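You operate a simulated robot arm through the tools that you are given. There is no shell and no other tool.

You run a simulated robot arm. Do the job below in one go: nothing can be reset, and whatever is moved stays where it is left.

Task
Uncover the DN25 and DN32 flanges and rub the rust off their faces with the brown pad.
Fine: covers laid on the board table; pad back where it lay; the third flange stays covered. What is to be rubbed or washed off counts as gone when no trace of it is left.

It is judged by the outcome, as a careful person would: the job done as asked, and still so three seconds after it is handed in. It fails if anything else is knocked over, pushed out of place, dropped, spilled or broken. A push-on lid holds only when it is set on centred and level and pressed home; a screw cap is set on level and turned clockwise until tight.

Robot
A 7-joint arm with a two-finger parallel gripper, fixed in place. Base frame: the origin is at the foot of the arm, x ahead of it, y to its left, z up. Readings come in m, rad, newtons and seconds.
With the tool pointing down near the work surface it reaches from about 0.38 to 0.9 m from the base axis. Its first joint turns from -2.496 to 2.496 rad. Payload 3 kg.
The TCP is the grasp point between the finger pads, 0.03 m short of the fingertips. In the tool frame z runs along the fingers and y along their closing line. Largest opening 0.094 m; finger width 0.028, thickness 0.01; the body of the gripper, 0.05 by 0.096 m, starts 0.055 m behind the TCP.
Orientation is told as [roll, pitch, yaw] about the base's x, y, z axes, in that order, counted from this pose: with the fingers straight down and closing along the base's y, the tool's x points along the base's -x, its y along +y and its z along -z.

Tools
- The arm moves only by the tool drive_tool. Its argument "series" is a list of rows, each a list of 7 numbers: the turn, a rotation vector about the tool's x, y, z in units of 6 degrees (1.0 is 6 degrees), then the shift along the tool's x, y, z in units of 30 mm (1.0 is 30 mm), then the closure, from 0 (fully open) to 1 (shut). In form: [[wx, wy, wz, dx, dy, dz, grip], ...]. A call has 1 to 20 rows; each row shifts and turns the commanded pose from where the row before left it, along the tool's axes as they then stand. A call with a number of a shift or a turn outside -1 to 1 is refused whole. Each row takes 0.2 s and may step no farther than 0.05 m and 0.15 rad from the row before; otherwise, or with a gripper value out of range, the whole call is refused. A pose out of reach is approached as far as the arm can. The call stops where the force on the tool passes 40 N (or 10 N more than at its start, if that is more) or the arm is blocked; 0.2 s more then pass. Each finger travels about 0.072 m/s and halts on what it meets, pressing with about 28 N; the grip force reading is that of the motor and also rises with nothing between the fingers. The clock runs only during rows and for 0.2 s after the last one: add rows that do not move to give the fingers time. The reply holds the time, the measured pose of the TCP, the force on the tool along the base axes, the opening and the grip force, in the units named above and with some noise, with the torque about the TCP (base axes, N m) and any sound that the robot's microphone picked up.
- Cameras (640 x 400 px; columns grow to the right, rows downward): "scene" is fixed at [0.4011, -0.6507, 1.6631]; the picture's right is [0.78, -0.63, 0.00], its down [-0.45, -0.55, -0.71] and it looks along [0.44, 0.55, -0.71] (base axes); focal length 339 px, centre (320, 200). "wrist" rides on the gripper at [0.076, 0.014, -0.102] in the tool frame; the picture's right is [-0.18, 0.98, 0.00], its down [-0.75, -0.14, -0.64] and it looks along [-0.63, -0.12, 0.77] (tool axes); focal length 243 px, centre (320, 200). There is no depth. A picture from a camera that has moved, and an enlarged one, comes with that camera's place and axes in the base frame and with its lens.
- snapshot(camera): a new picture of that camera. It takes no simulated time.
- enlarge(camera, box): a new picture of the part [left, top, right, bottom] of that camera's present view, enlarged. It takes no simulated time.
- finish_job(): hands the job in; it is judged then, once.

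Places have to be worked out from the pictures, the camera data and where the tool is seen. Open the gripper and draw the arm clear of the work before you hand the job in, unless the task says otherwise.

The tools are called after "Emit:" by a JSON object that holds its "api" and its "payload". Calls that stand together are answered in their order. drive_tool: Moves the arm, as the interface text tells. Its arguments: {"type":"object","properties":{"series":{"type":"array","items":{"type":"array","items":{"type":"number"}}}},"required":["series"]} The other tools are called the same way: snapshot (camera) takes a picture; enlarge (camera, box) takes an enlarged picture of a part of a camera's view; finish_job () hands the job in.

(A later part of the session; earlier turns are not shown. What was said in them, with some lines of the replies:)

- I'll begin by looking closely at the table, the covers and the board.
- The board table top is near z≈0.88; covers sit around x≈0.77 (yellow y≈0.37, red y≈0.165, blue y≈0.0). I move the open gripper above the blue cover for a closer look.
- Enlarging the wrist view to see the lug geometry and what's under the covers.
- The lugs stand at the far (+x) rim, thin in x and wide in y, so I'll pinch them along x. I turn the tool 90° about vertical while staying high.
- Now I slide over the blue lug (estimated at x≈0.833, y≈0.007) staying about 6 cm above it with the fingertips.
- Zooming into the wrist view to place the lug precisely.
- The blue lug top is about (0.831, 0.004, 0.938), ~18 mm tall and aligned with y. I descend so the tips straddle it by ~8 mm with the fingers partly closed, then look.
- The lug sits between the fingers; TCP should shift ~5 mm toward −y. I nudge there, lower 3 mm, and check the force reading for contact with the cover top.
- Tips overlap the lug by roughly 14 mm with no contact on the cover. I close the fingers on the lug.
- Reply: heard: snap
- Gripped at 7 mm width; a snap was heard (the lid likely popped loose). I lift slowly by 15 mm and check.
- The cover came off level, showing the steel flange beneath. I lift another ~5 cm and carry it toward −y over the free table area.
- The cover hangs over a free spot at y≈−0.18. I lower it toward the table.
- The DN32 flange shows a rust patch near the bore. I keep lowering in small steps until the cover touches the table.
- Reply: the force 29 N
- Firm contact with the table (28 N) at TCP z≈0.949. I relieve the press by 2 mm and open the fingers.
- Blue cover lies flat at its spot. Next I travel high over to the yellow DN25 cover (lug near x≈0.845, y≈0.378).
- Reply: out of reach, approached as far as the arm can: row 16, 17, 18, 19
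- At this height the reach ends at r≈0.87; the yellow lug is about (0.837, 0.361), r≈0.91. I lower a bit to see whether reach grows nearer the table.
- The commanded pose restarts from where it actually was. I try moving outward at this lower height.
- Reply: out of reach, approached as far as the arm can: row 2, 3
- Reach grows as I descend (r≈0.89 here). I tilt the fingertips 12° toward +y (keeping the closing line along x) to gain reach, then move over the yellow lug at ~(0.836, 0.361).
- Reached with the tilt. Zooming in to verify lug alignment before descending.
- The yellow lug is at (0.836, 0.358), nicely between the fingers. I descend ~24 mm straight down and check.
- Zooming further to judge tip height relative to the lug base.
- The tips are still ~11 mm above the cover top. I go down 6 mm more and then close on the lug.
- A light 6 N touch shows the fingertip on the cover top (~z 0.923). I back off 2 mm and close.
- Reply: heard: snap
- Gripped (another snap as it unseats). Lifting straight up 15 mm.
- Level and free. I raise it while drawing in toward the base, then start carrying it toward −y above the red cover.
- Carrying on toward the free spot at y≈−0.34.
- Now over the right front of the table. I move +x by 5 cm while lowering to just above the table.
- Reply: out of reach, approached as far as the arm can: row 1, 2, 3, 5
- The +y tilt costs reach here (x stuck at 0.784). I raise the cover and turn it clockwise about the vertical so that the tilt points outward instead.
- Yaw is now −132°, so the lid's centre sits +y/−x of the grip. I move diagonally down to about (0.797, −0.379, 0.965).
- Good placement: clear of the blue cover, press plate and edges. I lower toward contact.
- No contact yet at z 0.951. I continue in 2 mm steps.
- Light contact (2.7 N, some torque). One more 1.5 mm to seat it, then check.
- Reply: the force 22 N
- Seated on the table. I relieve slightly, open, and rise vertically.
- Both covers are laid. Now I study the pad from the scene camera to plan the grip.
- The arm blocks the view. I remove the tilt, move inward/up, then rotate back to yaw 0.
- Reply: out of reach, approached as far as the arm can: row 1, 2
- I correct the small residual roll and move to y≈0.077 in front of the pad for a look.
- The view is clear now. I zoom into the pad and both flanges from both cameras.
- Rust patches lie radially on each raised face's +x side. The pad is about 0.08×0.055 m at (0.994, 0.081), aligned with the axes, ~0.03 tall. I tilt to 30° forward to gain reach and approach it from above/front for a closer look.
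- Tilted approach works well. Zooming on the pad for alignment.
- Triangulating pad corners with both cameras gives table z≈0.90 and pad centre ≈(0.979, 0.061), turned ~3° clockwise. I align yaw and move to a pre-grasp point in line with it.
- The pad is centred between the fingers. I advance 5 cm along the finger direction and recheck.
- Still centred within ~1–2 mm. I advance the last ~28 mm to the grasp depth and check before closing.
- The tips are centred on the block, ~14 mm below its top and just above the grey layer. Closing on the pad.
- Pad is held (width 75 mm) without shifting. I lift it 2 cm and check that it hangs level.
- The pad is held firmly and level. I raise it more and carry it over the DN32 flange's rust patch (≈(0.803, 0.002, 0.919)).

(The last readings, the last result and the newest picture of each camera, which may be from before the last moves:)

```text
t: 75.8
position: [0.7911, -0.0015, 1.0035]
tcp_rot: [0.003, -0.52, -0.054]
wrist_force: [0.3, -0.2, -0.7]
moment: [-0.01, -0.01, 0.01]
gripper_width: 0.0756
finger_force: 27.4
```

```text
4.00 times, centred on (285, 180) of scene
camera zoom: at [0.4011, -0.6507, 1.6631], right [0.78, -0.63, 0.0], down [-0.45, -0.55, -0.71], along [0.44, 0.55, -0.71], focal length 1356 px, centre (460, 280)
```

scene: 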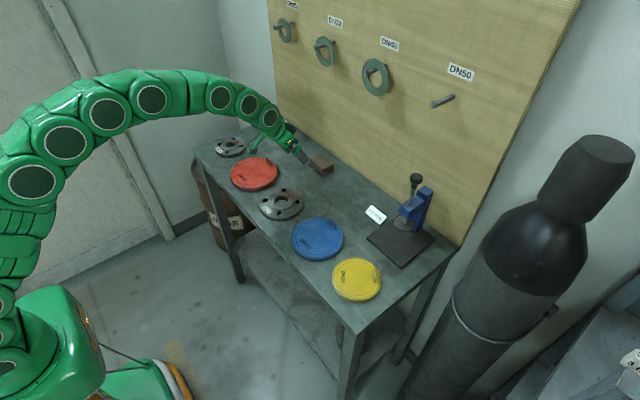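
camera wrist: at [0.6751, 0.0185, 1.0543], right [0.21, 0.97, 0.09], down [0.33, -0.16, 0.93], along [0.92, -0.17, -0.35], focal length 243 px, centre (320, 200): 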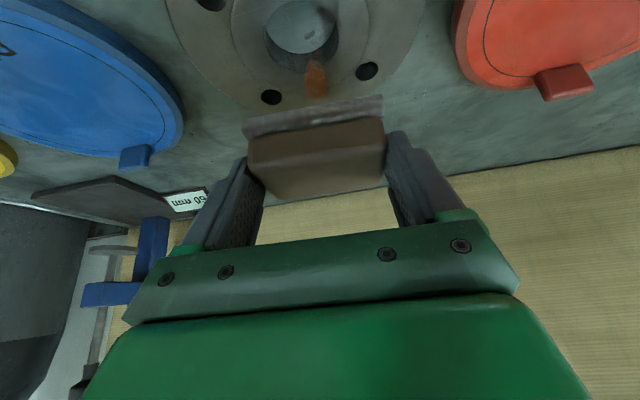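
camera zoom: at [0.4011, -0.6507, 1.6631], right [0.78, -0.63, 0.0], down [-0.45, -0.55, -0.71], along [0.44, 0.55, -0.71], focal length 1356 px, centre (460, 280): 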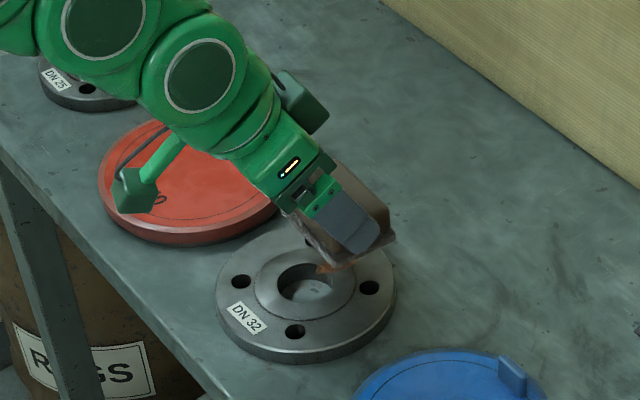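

The rust patch is visible just below the pad. I zoom in to check its extent on the face.

Emit:
{"api": "enlarge", "payload": {"camera": "wrist", "box": [220, 0, 420, 140]}}

Emit:
{"api": "enlarge", "payload": {"camera": "scene", "box": [280, 165, 340, 215]}}

```text
2.86 times, centred on (320, 70) of wrist
camera zoom: at [0.6751, 0.0185, 1.0543], right [0.21, 0.97, 0.09], down [0.33, -0.16, 0.93], along [0.92, -0.17, -0.35], focal length 693 px, centre (320, 571)
```

zoom: 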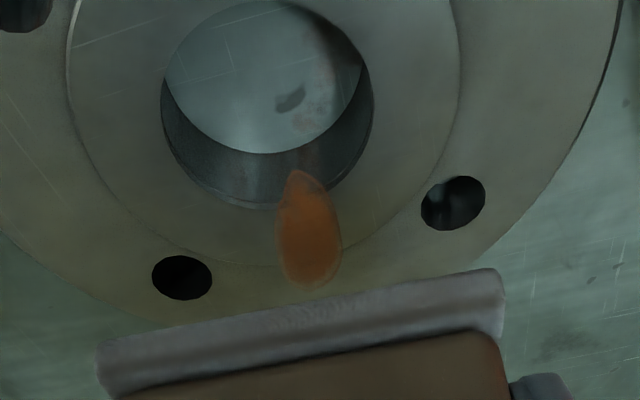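

```text
8.00 times, centred on (310, 190) of scene
camera zoom: at [0.4011, -0.6507, 1.6631], right [0.78, -0.63, 0.0], down [-0.45, -0.55, -0.71], along [0.44, 0.55, -0.71], focal length 2711 px, centre (400, 280)
```

zoom: 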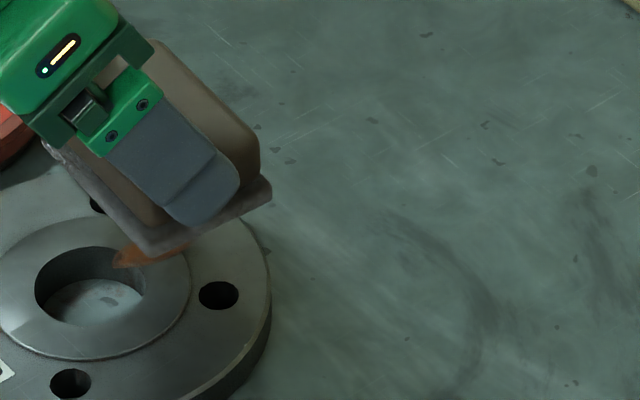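

The patch spans x≈0.784–0.818, y≈±0.006 at face height. I position the pad centre near x≈0.798 and lower to just above the face.

Emit:
{"api": "drive_tool", "payload": {"series": [[0, 0, 0, 0.205, 0, 0.223, 1], [0, 0, 0, 0.205, 0, 0.223, 1], [0, 0, 0, 0.205, 0, 0.223, 1], [0, 0, 0, 0.205, 0, 0.223, 1], [0, 0, 0, 0, 0, 0, 1]]}}

Emit:
{"api": "enlarge", "payload": {"camera": "scene", "box": [250, 165, 330, 225]}}

Emit:
{"api": "snapshot", "payload": {"camera": "wrist"}}

```text
t: 77.0
position: [0.7838, -0.0018, 0.9695]
tcp_rot: [0.003, -0.521, -0.054]
wrist_force: [-0.5, -0.1, -0.7]
moment: [0.04, -0.01, 0.04]
gripper_width: 0.0754
finger_force: 27.7
```

```text
6.67 times, centred on (290, 195) of scene
camera zoom: at [0.4011, -0.6507, 1.6631], right [0.78, -0.63, 0.0], down [-0.45, -0.55, -0.71], along [0.44, 0.55, -0.71], focal length 2259 px, centre (520, 233)
```

zoom: 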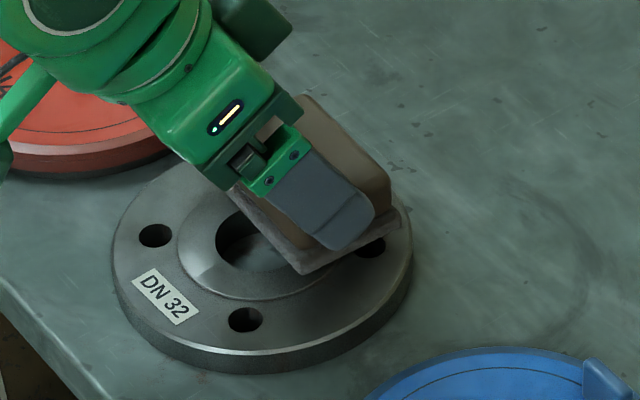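

```text
taken
camera wrist: at [0.6677, 0.02, 1.0193], right [0.21, 0.97, 0.09], down [0.33, -0.16, 0.93], along [0.92, -0.17, -0.35], focal length 243 px, centre (320, 200)
```

wrist: 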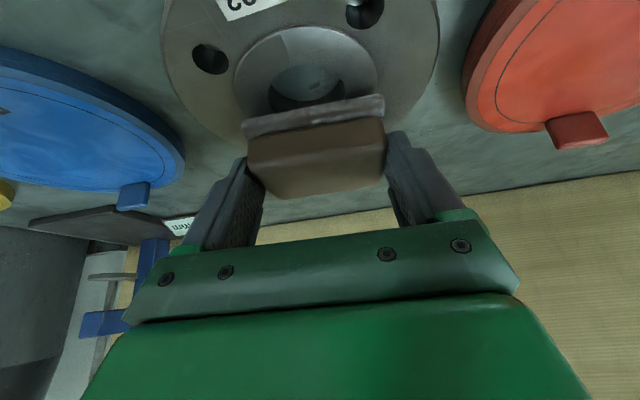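

Now lowering in small steps while watching the force.

Emit:
{"api": "drive_tool", "payload": {"series": [[0, 0, 0, 0.05, 0, 0.087, 1], [0, 0, 0, 0.033, 0, 0.058, 1], [0, 0, 0, 0, 0, 0, 1]]}}

Emit:
{"api": "drive_tool", "payload": {"series": [[0, 0, 0, 0.033, 0, 0.058, 1], [0, 0, 0, 0, 0, 0, 1]]}}

```text
t: 77.8
position: [0.783, -0.0017, 0.9643]
tcp_rot: [0.002, -0.523, -0.055]
wrist_force: [-0.3, -0.2, 0.4]
moment: [0.02, -0.02, 0.01]
gripper_width: 0.0753
finger_force: 28.2
```

```text
t: 78.4
position: [0.7838, 0.0003, 0.9632]
tcp_rot: [0.0, -0.523, -0.053]
wrist_force: [-3.7, 0.1, 18.0]
moment: [0.0, 0.2, 0.03]
gripper_width: 0.0754
finger_force: 27.8
```

Contact at 18 N. I ease to a moderate pressure and rub with back-and-forth strokes along y and x over the patch.

Emit:
{"api": "drive_tool", "payload": {"series": [[0, 0, 0, -0.01, 0, -0.017, 1], [0, 0, 0, 0, 0.5, 0, 1], [0, 0, 0, 0, -0.5, 0, 1], [0, 0, 0, 0, -0.5, 0, 1], [0, 0, 0, 0, 0.5, 0, 1], [0, 0, 0, 0, 0.5, 0, 1], [0, 0, 0, 0, -0.5, 0, 1], [0, 0, 0, 0, -0.5, 0, 1], [0, 0, 0, 0, 0.5, 0, 1], [0, 0, 0, -0.289, 0, 0.166, 1], [0, 0, 0, 0.289, 0, -0.166, 1], [0, 0, 0, 0.289, 0, -0.166, 1], [0, 0, 0, -0.289, 0, 0.166, 1], [0, 0, 0, -0.289, 0, 0.166, 1], [0, 0, 0, 0.289, 0, -0.166, 1], [0, 0, 0, 0.289, 0, -0.166, 1], [0, 0, 0, -0.289, 0, 0.166, 1], [0, 0, 0, 0, 0, 0, 1]]}}

Emit:
{"api": "enlarge", "payload": {"camera": "scene", "box": [250, 165, 330, 225]}}

Emit:
{"api": "snapshot", "payload": {"camera": "wrist"}}

```text
t: 82.2
position: [0.781, -0.0012, 0.9626]
tcp_rot: [0.001, -0.523, -0.055]
wrist_force: [0.3, 0.4, -0.9]
moment: [-0.02, 0.03, 0.02]
gripper_width: 0.0755
finger_force: 28.4
```

```text
6.67 times, centred on (290, 195) of scene
camera zoom: at [0.4011, -0.6507, 1.6631], right [0.78, -0.63, 0.0], down [-0.45, -0.55, -0.71], along [0.44, 0.55, -0.71], focal length 2259 px, centre (520, 233)
```

zoom: 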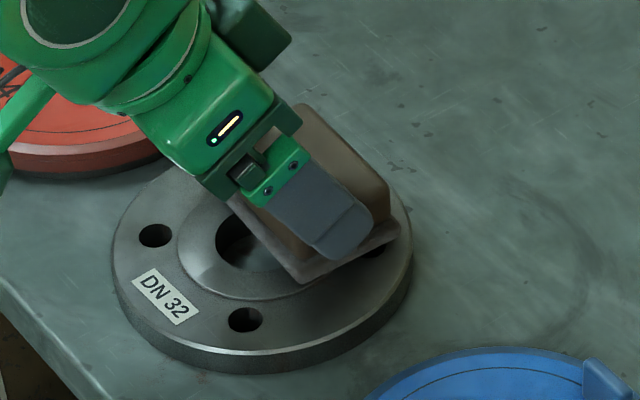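

```text
taken
camera wrist: at [0.6667, 0.0199, 1.0141], right [0.21, 0.97, 0.09], down [0.33, -0.16, 0.93], along [0.92, -0.17, -0.35], focal length 243 px, centre (320, 200)
```

wrist: 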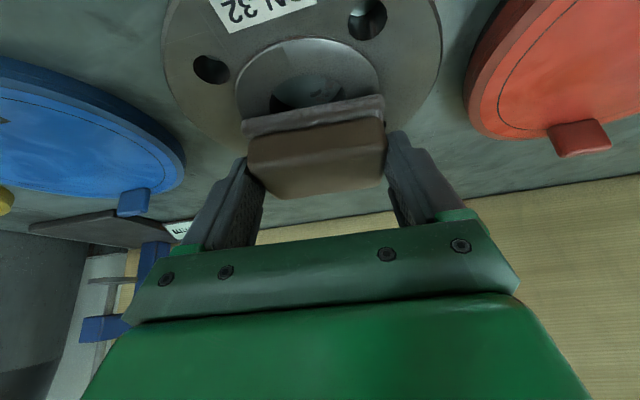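

Pressure has faded to zero by the end of the strokes. I lift up 4 cm and pull back to inspect the patch and pad.

Emit:
{"api": "drive_tool", "payload": {"series": [[0, 0, 0, -0.25, 0, -0.43, 1], [0, 0, 0, -0.25, 0, -0.43, 1], [0, 0, 0, -0.25, 0, -0.43, 1], [0, 0, 0, -0.45, 0, 0.25, 1], [0, 0, 0, -0.45, 0, 0.25, 1], [0, 0, 0, 0, 0, 0, 1]]}}

Emit:
{"api": "enlarge", "payload": {"camera": "scene", "box": [250, 165, 330, 225]}}

Emit:
{"api": "enlarge", "payload": {"camera": "wrist", "box": [200, 0, 440, 180]}}

```text
t: 83.6
position: [0.8119, -0.0023, 1.0076]
tcp_rot: [0.001, -0.519, -0.056]
wrist_force: [-0.6, 0.2, -0.8]
moment: [0.01, 0.0, 0.02]
gripper_width: 0.0756
finger_force: 28.1
```

```text
6.67 times, centred on (290, 195) of scene
camera zoom: at [0.4011, -0.6507, 1.6631], right [0.78, -0.63, 0.0], down [-0.45, -0.55, -0.71], along [0.44, 0.55, -0.71], focal length 2259 px, centre (520, 233)
```

zoom: 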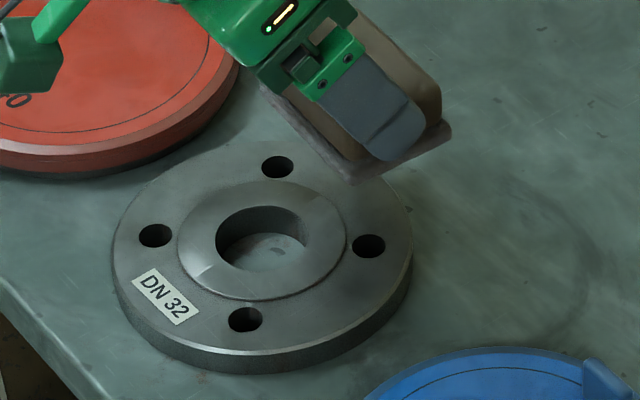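

```text
2.22 times, centred on (320, 90) of wrist
camera zoom: at [0.6972, 0.0189, 1.0577], right [0.21, 0.97, 0.09], down [0.33, -0.16, 0.93], along [0.92, -0.17, -0.35], focal length 539 px, centre (320, 444)
```

zoom: 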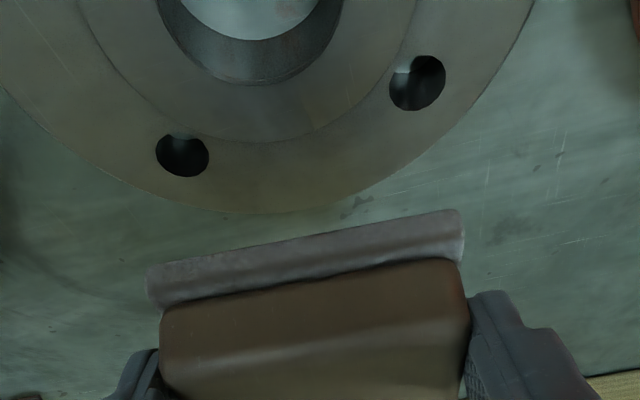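

The DN32 rust looks gone. I zoom in further to check for faint traces.

Emit:
{"api": "enlarge", "payload": {"camera": "scene", "box": [270, 185, 305, 210]}}

Emit:
{"api": "enlarge", "payload": {"camera": "wrist", "box": [250, 0, 390, 90]}}

```text
16.00 times, centred on (288, 198) of scene
camera zoom: at [0.4011, -0.6507, 1.6631], right [0.78, -0.63, 0.0], down [-0.45, -0.55, -0.71], along [0.44, 0.55, -0.71], focal length 5422 px, centre (840, 240)
```

zoom: 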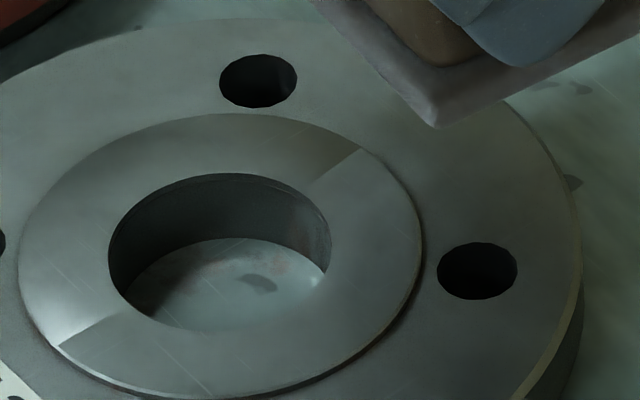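

```text
4.44 times, centred on (320, 45) of wrist
camera zoom: at [0.6972, 0.0189, 1.0577], right [0.21, 0.97, 0.09], down [0.33, -0.16, 0.93], along [0.92, -0.17, -0.35], focal length 1078 px, centre (320, 889)
```

zoom: 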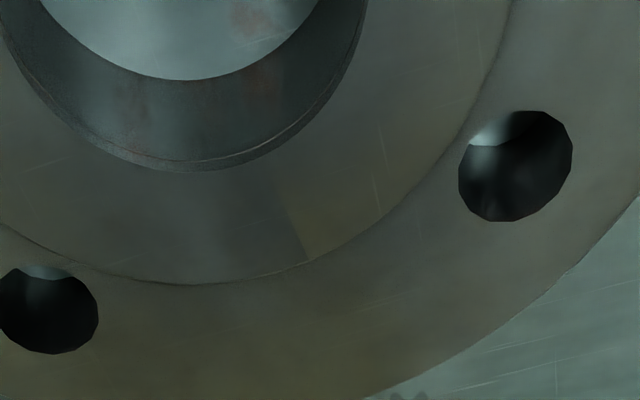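

DN32 face is clean. Next I carry the pad, raised, over the red cover to the DN25 flange (rust ≈(0.813, 0.360)).

Emit:
{"api": "drive_tool", "payload": {"series": [[0, 0, 0, -0.183, 0, -0.318, 1], [0, 0, 0, -0.183, 0, -0.318, 1], [0, 0, 0, 0.04, 0.45, -0.02, 1], [0, 0, 0, 0.076, 0.854, -0.044, 1], [0, 0, 0, 0.076, 0.854, -0.044, 1], [0, 0, 0, 0.076, 0.854, -0.044, 1], [0, 0, 0, 0.076, 0.854, -0.044, 1], [0, 0, 0, 0.076, 0.854, -0.044, 1], [0, 0, 0, 0.076, 0.854, -0.044, 1], [0, 0, 0, 0.076, 0.854, -0.044, 1], [0, 0, 0, 0.076, 0.854, -0.044, 1], [0, 0, 0, 0.076, 0.854, -0.044, 1], [0, 0, 0, 0.076, 0.854, -0.044, 1], [0, 0, 0, 0.076, 0.854, -0.044, 1], [0, 0, 0, 0.076, 0.854, -0.044, 1], [0, 0, 0, 0.076, 0.854, -0.044, 1], [0, 0, 0, 0.04, 0.4, -0.02, 1], [0, 0, 0, 0, 0, 0, 1], [0, 0, 0, 0, 0, 0, 1]]}}

Emit:
{"api": "snapshot", "payload": {"camera": "wrist"}}

Emit:
{"api": "enlarge", "payload": {"camera": "scene", "box": [180, 70, 320, 200]}}

```text
t: 87.6
position: [0.7944, 0.3562, 1.0306]
tcp_rot: [0.002, -0.52, -0.054]
wrist_force: [-0.6, 0.2, 0.4]
moment: [0.01, -0.02, 0.01]
gripper_width: 0.0754
finger_force: 27.8
```

```text
taken
camera wrist: at [0.6806, 0.3778, 1.0809], right [0.21, 0.97, 0.09], down [0.33, -0.16, 0.93], along [0.92, -0.17, -0.35], focal length 243 px, centre (320, 200)
```

wrist: 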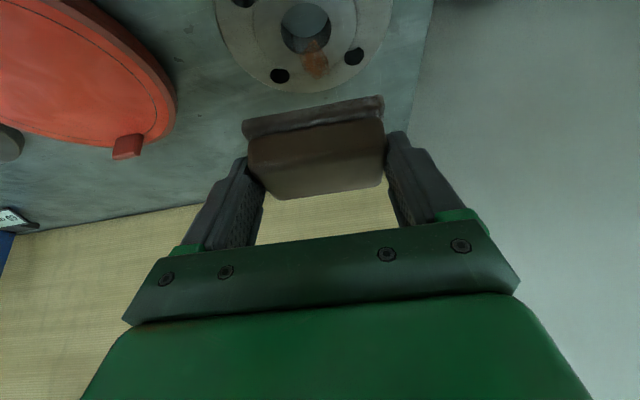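

```text
3.08 times, centred on (250, 135) of scene
camera zoom: at [0.4011, -0.6507, 1.6631], right [0.78, -0.63, 0.0], down [-0.45, -0.55, -0.71], along [0.44, 0.55, -0.71], focal length 1043 px, centre (535, 400)
```

zoom: 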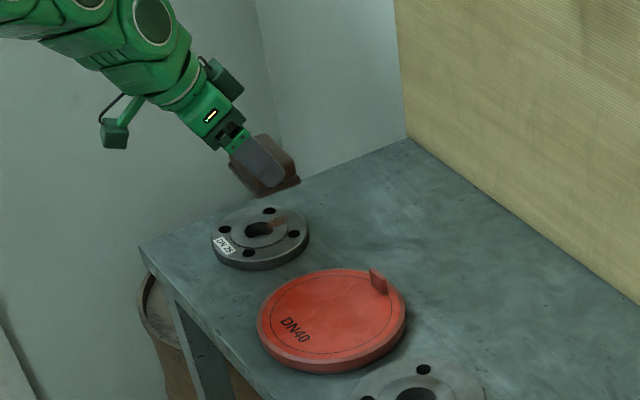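

Zooming in on the DN25 rust patch to place it exactly.

Emit:
{"api": "enlarge", "payload": {"camera": "wrist", "box": [220, 0, 420, 140]}}

Emit:
{"api": "enlarge", "payload": {"camera": "scene", "box": [205, 125, 255, 165]}}

```text
2.86 times, centred on (320, 70) of wrist
camera zoom: at [0.6806, 0.3778, 1.0809], right [0.21, 0.97, 0.09], down [0.33, -0.16, 0.93], along [0.92, -0.17, -0.35], focal length 693 px, centre (320, 571)
```

zoom: 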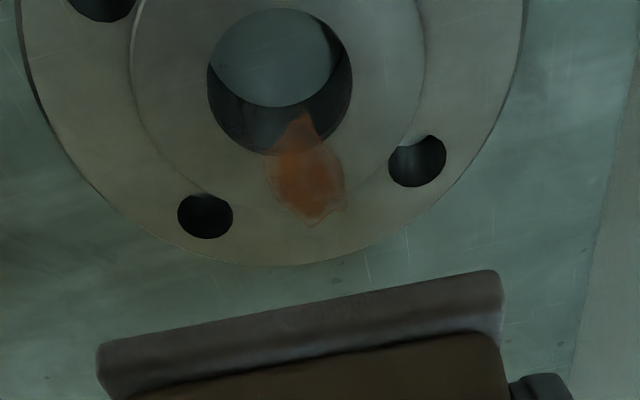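

```text
10.00 times, centred on (230, 145) of scene
camera zoom: at [0.4011, -0.6507, 1.6631], right [0.78, -0.63, 0.0], down [-0.45, -0.55, -0.71], along [0.44, 0.55, -0.71], focal length 3389 px, centre (1220, 750)
```

zoom: 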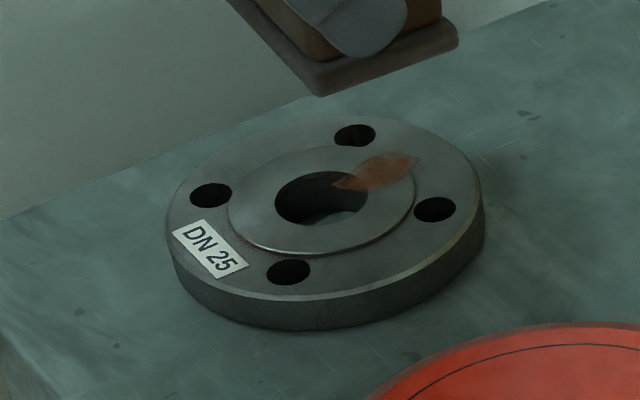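

DN25 rust spans x≈0.797–0.828, y≈0.351–0.371. I align the pad centre at (0.806, 0.361) and lower to just above the face.

Emit:
{"api": "drive_tool", "payload": {"series": [[0, 0, 0, 0.214, 0.017, 0.327, 1], [0, 0, 0, 0.214, 0.017, 0.327, 1], [0, 0, 0, 0.214, 0.017, 0.327, 1], [0, 0, 0, 0.214, 0.017, 0.327, 1], [0, 0, 0, 0.214, 0.017, 0.327, 1], [0, 0, 0, 0, 0, 0, 1]]}}

Emit:
{"api": "drive_tool", "payload": {"series": [[0, 0, 0, 0.05, 0, 0.087, 1], [0, 0, 0, 0.033, 0, 0.058, 1], [0, 0, 0, 0, 0, 0, 1]]}}

Emit:
{"api": "enlarge", "payload": {"camera": "scene", "box": [200, 110, 270, 170]}}

```text
t: 89.0
position: [0.7927, 0.3604, 0.9705]
tcp_rot: [0.002, -0.521, -0.054]
wrist_force: [-0.1, 0.3, -0.6]
moment: [-0.02, -0.02, -0.04]
gripper_width: 0.0754
finger_force: 28.5
```

```text
t: 89.8
position: [0.7915, 0.3598, 0.9671]
tcp_rot: [0.002, -0.52, -0.057]
wrist_force: [0.2, 1.0, -0.7]
moment: [0.02, 0.01, 0.0]
gripper_width: 0.0755
finger_force: 28.2
```

```text
6.67 times, centred on (235, 140) of scene
camera zoom: at [0.4011, -0.6507, 1.6631], right [0.78, -0.63, 0.0], down [-0.45, -0.55, -0.71], along [0.44, 0.55, -0.71], focal length 2259 px, centre (887, 600)
```

zoom: 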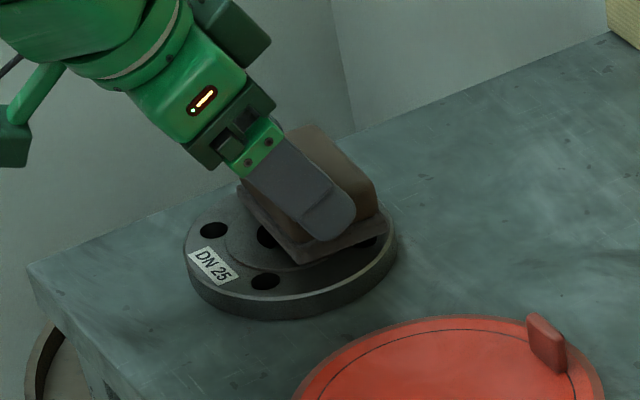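

Close above the face with no contact yet. I lower 2 mm at a time.

Emit:
{"api": "drive_tool", "payload": {"series": [[0, 0, 0, 0.033, 0, 0.058, 1], [0, 0, 0, 0, 0, 0, 1]]}}

Emit:
{"api": "drive_tool", "payload": {"series": [[0, 0, 0, 0.025, 0, 0.043, 1], [0, 0, 0, 0, 0, 0, 1]]}}

```text
t: 90.4
position: [0.792, 0.3607, 0.9632]
tcp_rot: [0.0, -0.519, -0.056]
wrist_force: [0.7, -0.4, -0.7]
moment: [-0.01, 0.01, -0.01]
gripper_width: 0.0756
finger_force: 27.9
```

```text
t: 91.0
position: [0.7923, 0.3601, 0.9623]
tcp_rot: [0.002, -0.52, -0.056]
wrist_force: [1.1, 1.5, -0.7]
moment: [-0.01, 0.03, -0.02]
gripper_width: 0.0754
finger_force: 28.3
```

Emit:
{"api": "drive_tool", "payload": {"series": [[0, 0, 0, 0.025, 0, 0.043, 1], [0, 0, 0, 0, 0, 0, 1]]}}

```text
t: 91.6
position: [0.7924, 0.3615, 0.9617]
tcp_rot: [0.001, -0.522, -0.054]
wrist_force: [-0.4, -2.9, 13.2]
moment: [-0.26, 0.08, -0.04]
gripper_width: 0.0755
finger_force: 27.7
```

Contact at 13 N. I rub with the same stroke pattern.

Emit:
{"api": "drive_tool", "payload": {"series": [[0, 0, 0, 0, 0.5, 0, 1], [0, 0, 0, 0, -0.5, 0, 1], [0, 0, 0, 0, -0.5, 0, 1], [0, 0, 0, 0, 0.5, 0, 1], [0, 0, 0, 0, 0.5, 0, 1], [0, 0, 0, 0, -0.5, 0, 1], [0, 0, 0, 0, -0.5, 0, 1], [0, 0, 0, 0, 0.5, 0, 1], [0, 0, 0, -0.289, 0, 0.166, 1], [0, 0, 0, 0.289, 0, -0.166, 1], [0, 0, 0, 0.289, 0, -0.166, 1], [0, 0, 0, -0.289, 0, 0.166, 1], [0, 0, 0, -0.289, 0, 0.166, 1], [0, 0, 0, 0.289, 0, -0.166, 1], [0, 0, 0, 0.289, 0, -0.166, 1], [0, 0, 0, -0.289, 0, 0.166, 1], [0, 0, 0, 0, 0, 0, 1]]}}

Emit:
{"api": "drive_tool", "payload": {"series": [[0, 0, 0, -0.25, 0, -0.43, 1], [0, 0, 0, -0.25, 0, -0.43, 1], [0, 0, 0, -0.25, 0, -0.43, 1], [0, 0, 0, -0.25, 0, -0.43, 1], [0, 0, 0, 0, 0, 0, 1]]}}

Emit:
{"api": "enlarge", "payload": {"camera": "wrist", "box": [220, 0, 420, 140]}}

Emit:
{"api": "enlarge", "payload": {"camera": "scene", "box": [205, 125, 255, 165]}}

```text
t: 95.2
position: [0.7916, 0.3612, 0.9622]
tcp_rot: [0.004, -0.52, -0.055]
wrist_force: [-3.7, 1.5, 10.5]
moment: [0.05, 0.07, 0.01]
gripper_width: 0.0755
finger_force: 28.3
```

```text
t: 96.4
position: [0.7924, 0.3612, 1.0215]
tcp_rot: [0.002, -0.521, -0.054]
wrist_force: [-0.5, -0.3, 0.1]
moment: [0.02, 0.0, -0.01]
gripper_width: 0.0757
finger_force: 27.6
```

```text
2.86 times, centred on (320, 70) of wrist
camera zoom: at [0.6772, 0.381, 1.0719], right [0.21, 0.97, 0.09], down [0.33, -0.16, 0.93], along [0.92, -0.17, -0.35], focal length 693 px, centre (320, 571)
```

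zoom: 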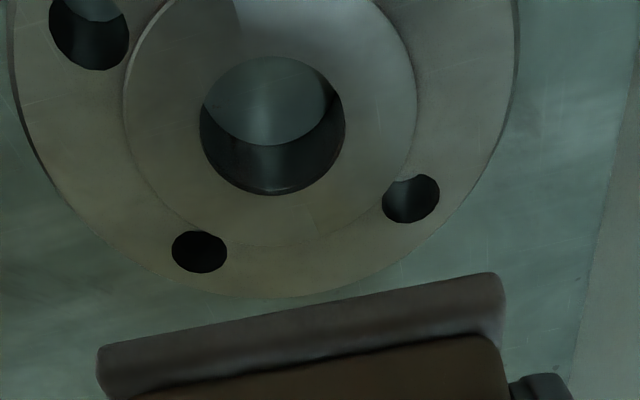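

```text
10.00 times, centred on (230, 145) of scene
camera zoom: at [0.4011, -0.6507, 1.6631], right [0.78, -0.63, 0.0], down [-0.45, -0.55, -0.71], along [0.44, 0.55, -0.71], focal length 3389 px, centre (1220, 750)
```

zoom: 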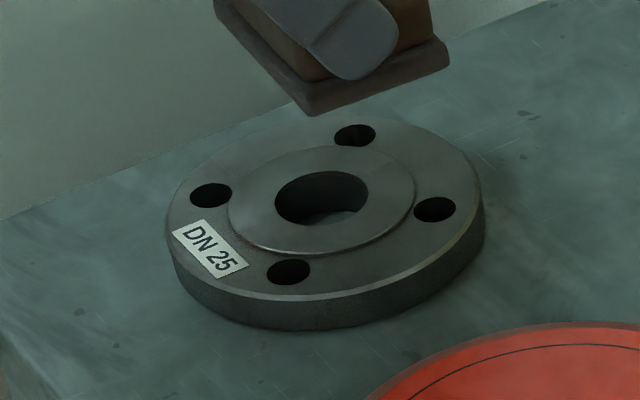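

DN25 is clean too. With the arm out of the way I recheck DN32 closely from the scene camera before returning the pad.

Emit:
{"api": "enlarge", "payload": {"camera": "scene", "box": [255, 182, 310, 225]}}

Emit:
{"api": "enlarge", "payload": {"camera": "scene", "box": [280, 190, 300, 205]}}

Emit:
{"api": "enlarge", "payload": {"camera": "scene", "box": [225, 135, 245, 150]}}

```text
9.30 times, centred on (282, 204) of scene
camera zoom: at [0.4011, -0.6507, 1.6631], right [0.78, -0.63, 0.0], down [-0.45, -0.55, -0.71], along [0.44, 0.55, -0.71], focal length 3153 px, centre (669, 167)
```

zoom: 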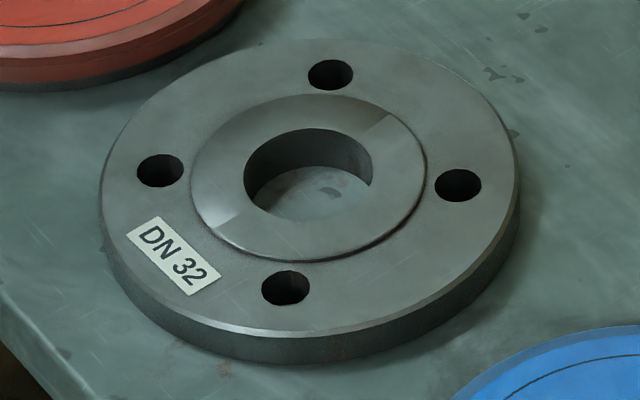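

```text
16.00 times, centred on (290, 198) of scene
camera zoom: at [0.4011, -0.6507, 1.6631], right [0.78, -0.63, 0.0], down [-0.45, -0.55, -0.71], along [0.44, 0.55, -0.71], focal length 5422 px, centre (800, 240)
```

zoom: 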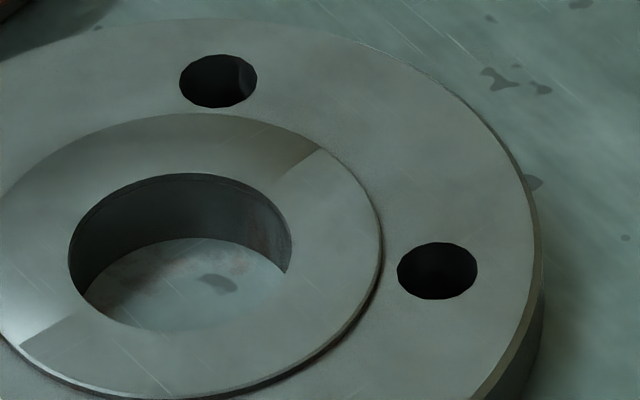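

```text
16.00 times, centred on (235, 142) of scene
camera zoom: at [0.4011, -0.6507, 1.6631], right [0.78, -0.63, 0.0], down [-0.45, -0.55, -0.71], along [0.44, 0.55, -0.71], focal length 5422 px, centre (1680, 1120)
```

zoom: 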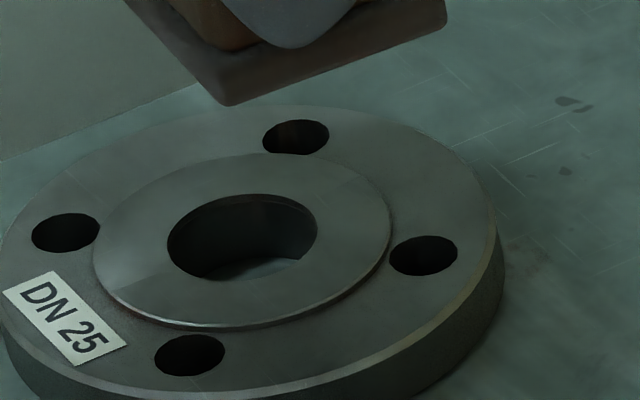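

Both faces are free of rust. I carry the pad back toward its original spot along a raised diagonal path.

Emit:
{"api": "drive_tool", "payload": {"series": [[0, 0, 0, -0.2, -0.35, 0.11, 1], [0, 0, 0, -0.388, -0.698, 0.223, 1], [0, 0, 0, -0.388, -0.698, 0.223, 1], [0, 0, 0, -0.388, -0.698, 0.223, 1], [0, 0, 0, -0.388, -0.698, 0.223, 1], [0, 0, 0, -0.388, -0.698, 0.223, 1], [0, 0, 0, -0.388, -0.698, 0.223, 1], [0, 0, 0, -0.388, -0.698, 0.223, 1], [0, 0, 0, -0.388, -0.698, 0.223, 1], [0, 0, 0, -0.388, -0.698, 0.223, 1], [0, 0, 0, -0.388, -0.698, 0.223, 1], [0, 0, 0, -0.388, -0.698, 0.223, 1], [0, 0, 0, -0.388, -0.698, 0.223, 1], [0, 0, 0, -0.388, -0.698, 0.223, 1], [0, 0, 0, -0.19, -0.35, 0.11, 1], [0, 0, 0, 0, 0, 0, 1], [0, 0, 0, 0, 0, 0, 1]]}}

Emit:
{"api": "snapshot", "payload": {"camera": "scene"}}

Emit:
{"api": "snapshot", "payload": {"camera": "wrist"}}

```text
t: 100.0
position: [0.9646, 0.0562, 1.0213]
tcp_rot: [0.002, -0.522, -0.053]
wrist_force: [0.1, 0.4, -0.5]
moment: [-0.01, 0.0, 0.01]
gripper_width: 0.0751
finger_force: 28.2
```

```text
taken
```

scene: 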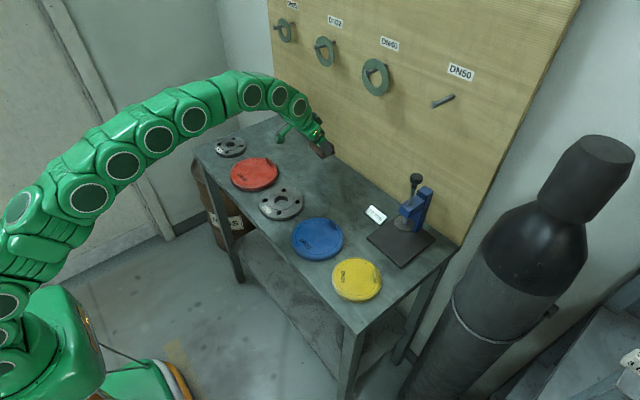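

```text
taken
camera wrist: at [0.8496, 0.077, 1.0722], right [0.21, 0.97, 0.09], down [0.33, -0.16, 0.93], along [0.92, -0.17, -0.35], focal length 243 px, centre (320, 200)
```

wrist: 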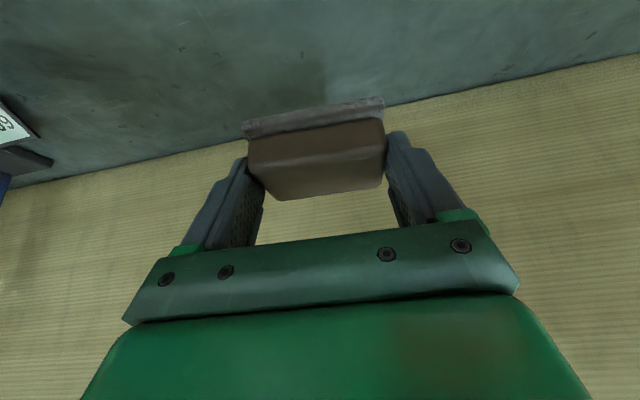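

Above the original spot. I lower vertically to just above the table.

Emit:
{"api": "drive_tool", "payload": {"series": [[0, 0, 0, 0.199, 0.05, 0.347, 1], [0, 0, 0, 0.199, 0, 0.347, 1], [0, 0, 0, 0.199, 0, 0.347, 1], [0, 0, 0, 0.199, 0, 0.347, 1], [0, 0, 0, 0.166, 0, 0.289, 1], [0, 0, 0, 0.149, 0, 0.26, 1], [0, 0, 0, 0, 0, 0, 1]]}}

Emit:
{"api": "enlarge", "payload": {"camera": "scene", "box": [300, 135, 350, 180]}}

Emit:
{"api": "enlarge", "payload": {"camera": "wrist", "box": [210, 80, 430, 220]}}

```text
t: 101.6
position: [0.9649, 0.0588, 0.9533]
tcp_rot: [0.002, -0.521, -0.054]
wrist_force: [-0.2, -0.2, -0.4]
moment: [-0.02, -0.04, -0.01]
gripper_width: 0.0753
finger_force: 28.5
```

```text
8.89 times, centred on (325, 158) of scene
camera zoom: at [0.4011, -0.6507, 1.6631], right [0.78, -0.63, 0.0], down [-0.45, -0.55, -0.71], along [0.44, 0.55, -0.71], focal length 3012 px, centre (276, 578)
```

zoom: 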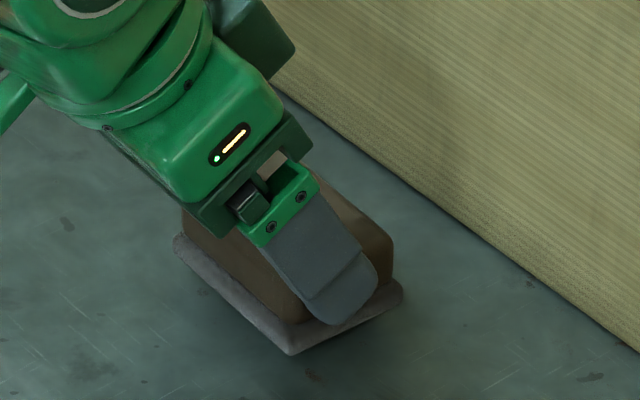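

```text
2.86 times, centred on (320, 150) of wrist
camera zoom: at [0.8494, 0.0796, 1.0038], right [0.21, 0.97, 0.09], down [0.33, -0.16, 0.93], along [0.92, -0.17, -0.35], focal length 693 px, centre (320, 343)
```

zoom: 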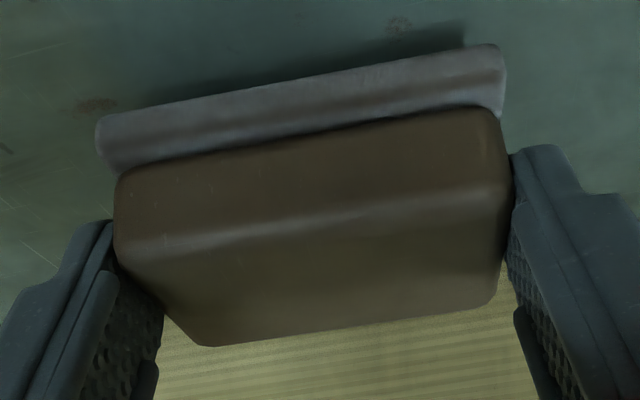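

Pose matches the pick pose. Lowering the last millimetres.

Emit:
{"api": "drive_tool", "payload": {"series": [[0, 0, 0, 0.066, 0, 0.116, 1], [0, 0, 0, 0.05, 0, 0.087, 1], [0, 0, 0, 0, 0, 0, 1]]}}

Emit:
{"api": "drive_tool", "payload": {"series": [[0, 0, 0, 0.025, 0, 0.043, 1], [0, 0, 0, 0, 0, 0, 1]]}}

```text
t: 102.4
position: [0.9644, 0.0594, 0.9454]
tcp_rot: [0.001, -0.522, -0.054]
wrist_force: [-0.2, 0.9, -0.8]
moment: [0.02, 0.0, -0.01]
gripper_width: 0.0753
finger_force: 28.3
```

```text
t: 103.0
position: [0.9638, 0.0607, 0.9442]
tcp_rot: [0.001, -0.52, -0.055]
wrist_force: [0.3, 0.3, -1.1]
moment: [-0.03, 0.06, -0.03]
gripper_width: 0.0754
finger_force: 28.1
```

Emit:
{"api": "drive_tool", "payload": {"series": [[0, 0, 0, 0.025, -0.03, 0.043, 1], [0, 0, 0, 0, 0, 0, 1]]}}

```text
t: 103.6
position: [0.9642, 0.0589, 0.9428]
tcp_rot: [0.002, -0.521, -0.054]
wrist_force: [0.5, 2.4, 7.3]
moment: [-0.05, 0.08, -0.03]
gripper_width: 0.0751
finger_force: 27.9
```

Contact (7 N) with the table. I release the pad and back out along the finger direction.

Emit:
{"api": "drive_tool", "payload": {"series": [[0, 0, 0, 0, 0, 0, 0.15], [0, 0, 0, 0, 0, 0, 0.05], [0, 0, 0, 0, 0, 0, 0], [0, 0, 0, 0, 0, 0, 0], [0, 0, 0, 0, 0, -0.3, 0], [0, 0, 0, 0, 0, -0.6, 0], [0, 0, 0, 0, 0, -1, 0], [0, 0, 0, 0, 0, -1, 0], [0, 0, 0, 0, 0, -1, 0], [0, 0, 0, 0, 0, 0, 0]]}}

Emit:
{"api": "enlarge", "payload": {"camera": "scene", "box": [300, 145, 345, 180]}}

Emit:
{"api": "snapshot", "payload": {"camera": "wrist"}}

```text
t: 105.8
position: [0.9021, 0.0608, 1.0437]
tcp_rot: [0.003, -0.519, -0.053]
wrist_force: [0.3, -1.2, 0.2]
moment: [0.03, 0.0, 0.02]
gripper_width: 0.0941
finger_force: 0.1
```

```text
11.43 times, centred on (322, 162) of scene
camera zoom: at [0.4011, -0.6507, 1.6631], right [0.78, -0.63, 0.0], down [-0.45, -0.55, -0.71], along [0.44, 0.55, -0.71], focal length 3873 px, centre (291, 629)
```

zoom: 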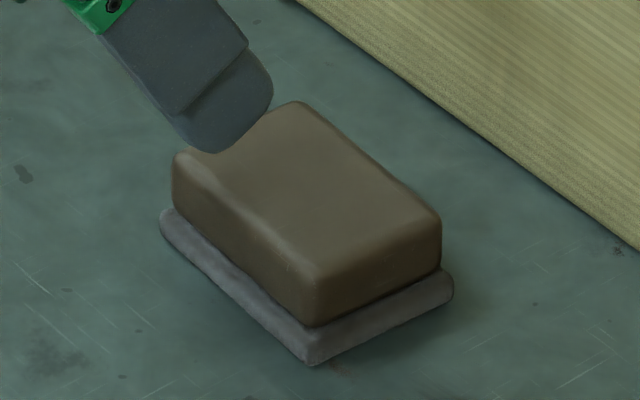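

```text
taken
camera wrist: at [0.7883, 0.0816, 1.0945], right [0.21, 0.97, 0.09], down [0.33, -0.16, 0.93], along [0.92, -0.17, -0.35], focal length 243 px, centre (320, 200)
```

wrist: 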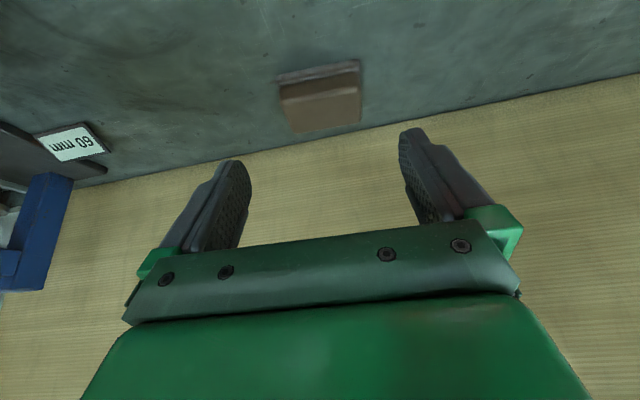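

The pad sits back within ~1–2 mm of its start. I withdraw the arm and straighten the tool, clear of the work.

Emit:
{"api": "drive_tool", "payload": {"series": [[0, 0, 0, 0.4, 0.1, -0.7, 0], [0, 0, 0, 0.61, 0.1, -0.8, 0], [0, 0, 0, 0.61, 0.1, -0.8, 0], [0, 0, 0, 0.61, 0.1, -0.8, 0], [0, 0, 0, 0.61, 0.1, -0.8, 0], [0, 0, 0, 0.61, 0.1, -0.8, 0], [0, 0, 0, 0.61, 0.1, -0.8, 0], [0, 0, 0, 0.61, 0.1, -0.8, 0], [0, 0, 0, 0.61, 0.1, -0.8, 0], [0, 1, 0, 0, 0, 0, 0], [0, 1, 0, 0, 0, 0, 0], [0, 1, 0, 0, 0, 0, 0], [0, 1, 0, 0, 0, 0, 0], [0, 0.97, 0, 0, 0, 0, 0], [0, 0, 0, 0.5, 0.5, 0, 0], [0, 0, 0, 0.5, 0.5, 0, 0], [0, 0, 0, 0, 0, 0, 0]]}}

Emit:
{"api": "snapshot", "payload": {"camera": "scene"}}

Emit:
{"api": "snapshot", "payload": {"camera": "wrist"}}

```text
t: 109.4
position: [0.635, 0.1346, 1.1513]
tcp_rot: [0.001, -0.002, -0.054]
wrist_force: [-0.6, 0.8, -0.1]
moment: [0.01, 0.03, 0.0]
gripper_width: 0.094
finger_force: 0.1
```

```text
taken
```

scene: 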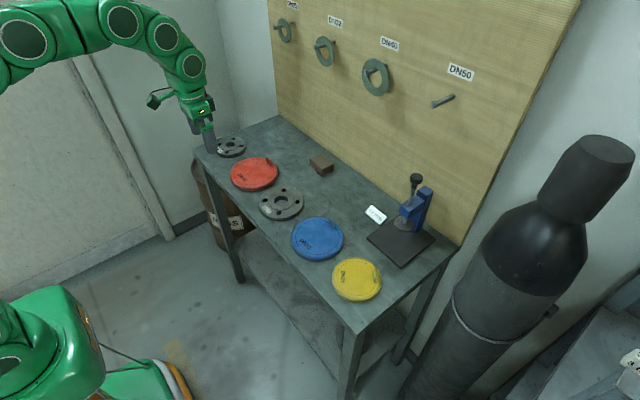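

```text
taken
camera wrist: at [0.5611, 0.1521, 1.2526], right [0.24, 0.97, 0.0], down [0.74, -0.18, 0.64], along [0.62, -0.15, -0.77], focal length 243 px, centre (320, 200)
```

wrist: 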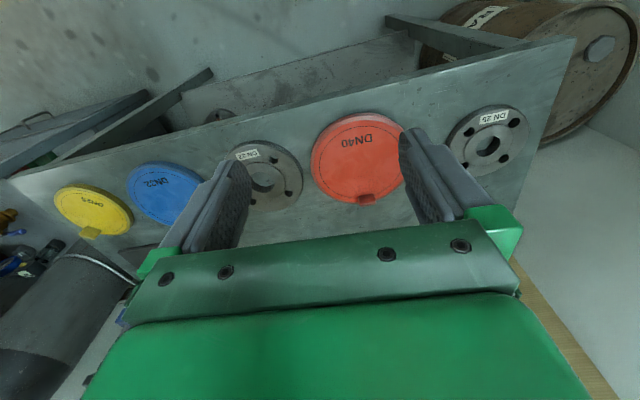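

Everything looks in order; one last zoom on both faces and the covers before handing in.

Emit:
{"api": "enlarge", "payload": {"camera": "wrist", "box": [220, 120, 320, 220]}}

Emit:
{"api": "enlarge", "payload": {"camera": "wrist", "box": [430, 90, 550, 190]}}

Emit:
{"api": "enlarge", "payload": {"camera": "scene", "box": [220, 140, 400, 310]}}

Emit:
{"api": "enlarge", "payload": {"camera": "scene", "box": [300, 145, 345, 180]}}

```text
4.00 times, centred on (270, 170) of wrist
camera zoom: at [0.5611, 0.1521, 1.2526], right [0.24, 0.97, 0.0], down [0.74, -0.18, 0.64], along [0.62, -0.15, -0.77], focal length 970 px, centre (520, 320)
```

zoom: 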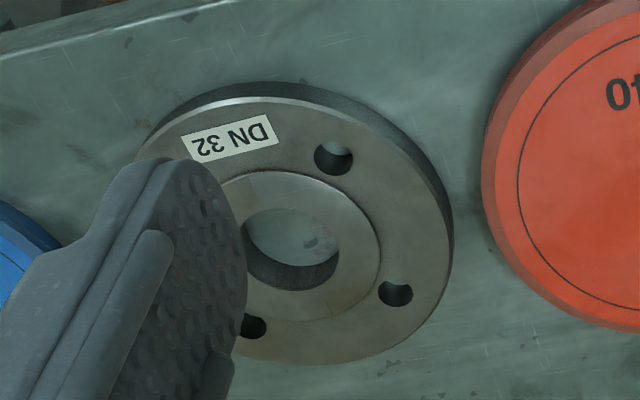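

```text
4.00 times, centred on (490, 140) of wrist
camera zoom: at [0.5611, 0.1521, 1.2526], right [0.24, 0.97, 0.0], down [0.74, -0.18, 0.64], along [0.62, -0.15, -0.77], focal length 970 px, centre (-360, 440)
```

zoom: 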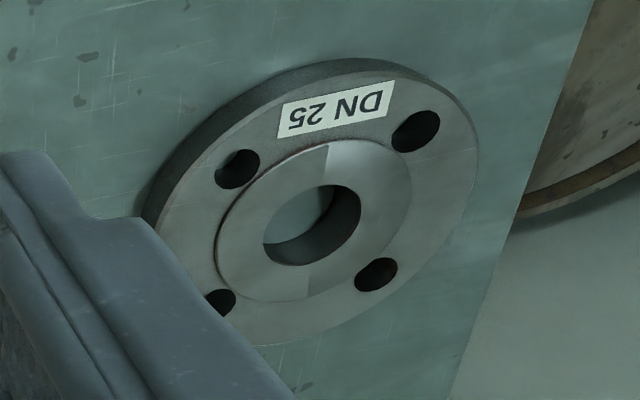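

```text
2.35 times, centred on (310, 225) of scene
camera zoom: at [0.4011, -0.6507, 1.6631], right [0.78, -0.63, 0.0], down [-0.45, -0.55, -0.71], along [0.44, 0.55, -0.71], focal length 797 px, centre (344, 141)
```

zoom: 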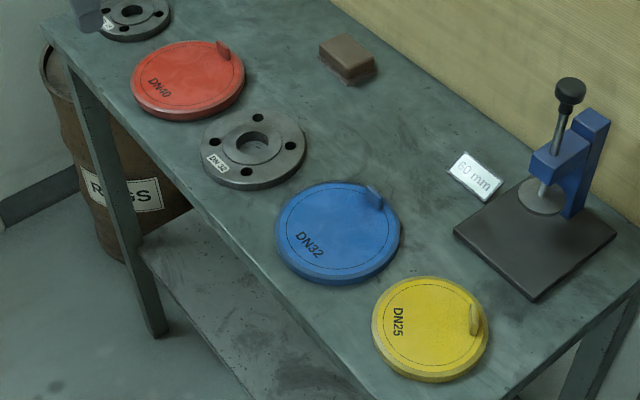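

```text
11.43 times, centred on (322, 162) of scene
camera zoom: at [0.4011, -0.6507, 1.6631], right [0.78, -0.63, 0.0], down [-0.45, -0.55, -0.71], along [0.44, 0.55, -0.71], focal length 3873 px, centre (291, 629)
```

zoom: 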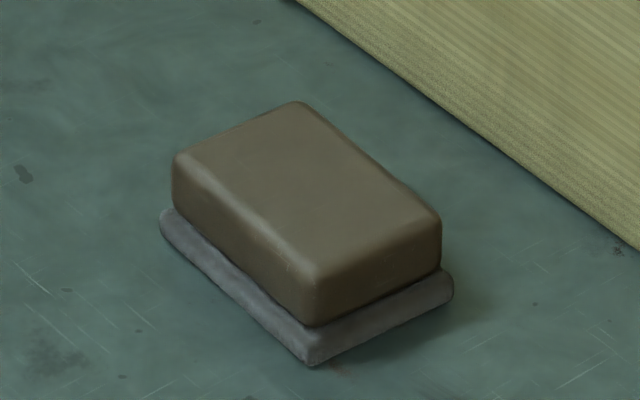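

The close-ups show no rust on either the DN25 or the DN32 face. Both covers lie flat on the board table, the DN40 flange is still covered, and the pad is back within 1–2 mm of its original spot. The gripper is open and the arm is clear, so I'm handing the job in.

Emit:
{"api": "finish_job", "payload": {}}

```text
The job is handed in.
```

The DN25 and DN32 flanges are uncovered and their faces rubbed clean. Close-ups from both cameras show no trace of rust on either one.

- **Covers:** The blue DN32 and yellow DN25 covers lie flat on the front right of the board table. They are clear of each other, the press and the table edges.
- **Third flange:** The DN40 cover was not touched and is still on.
- **Pad:** It is back where it lay, within about 1–2 mm of its original position.
- **Everything else:** Nothing else appears moved in the final pictures. The gripper was open and the arm drawn clear when I handed the job in.
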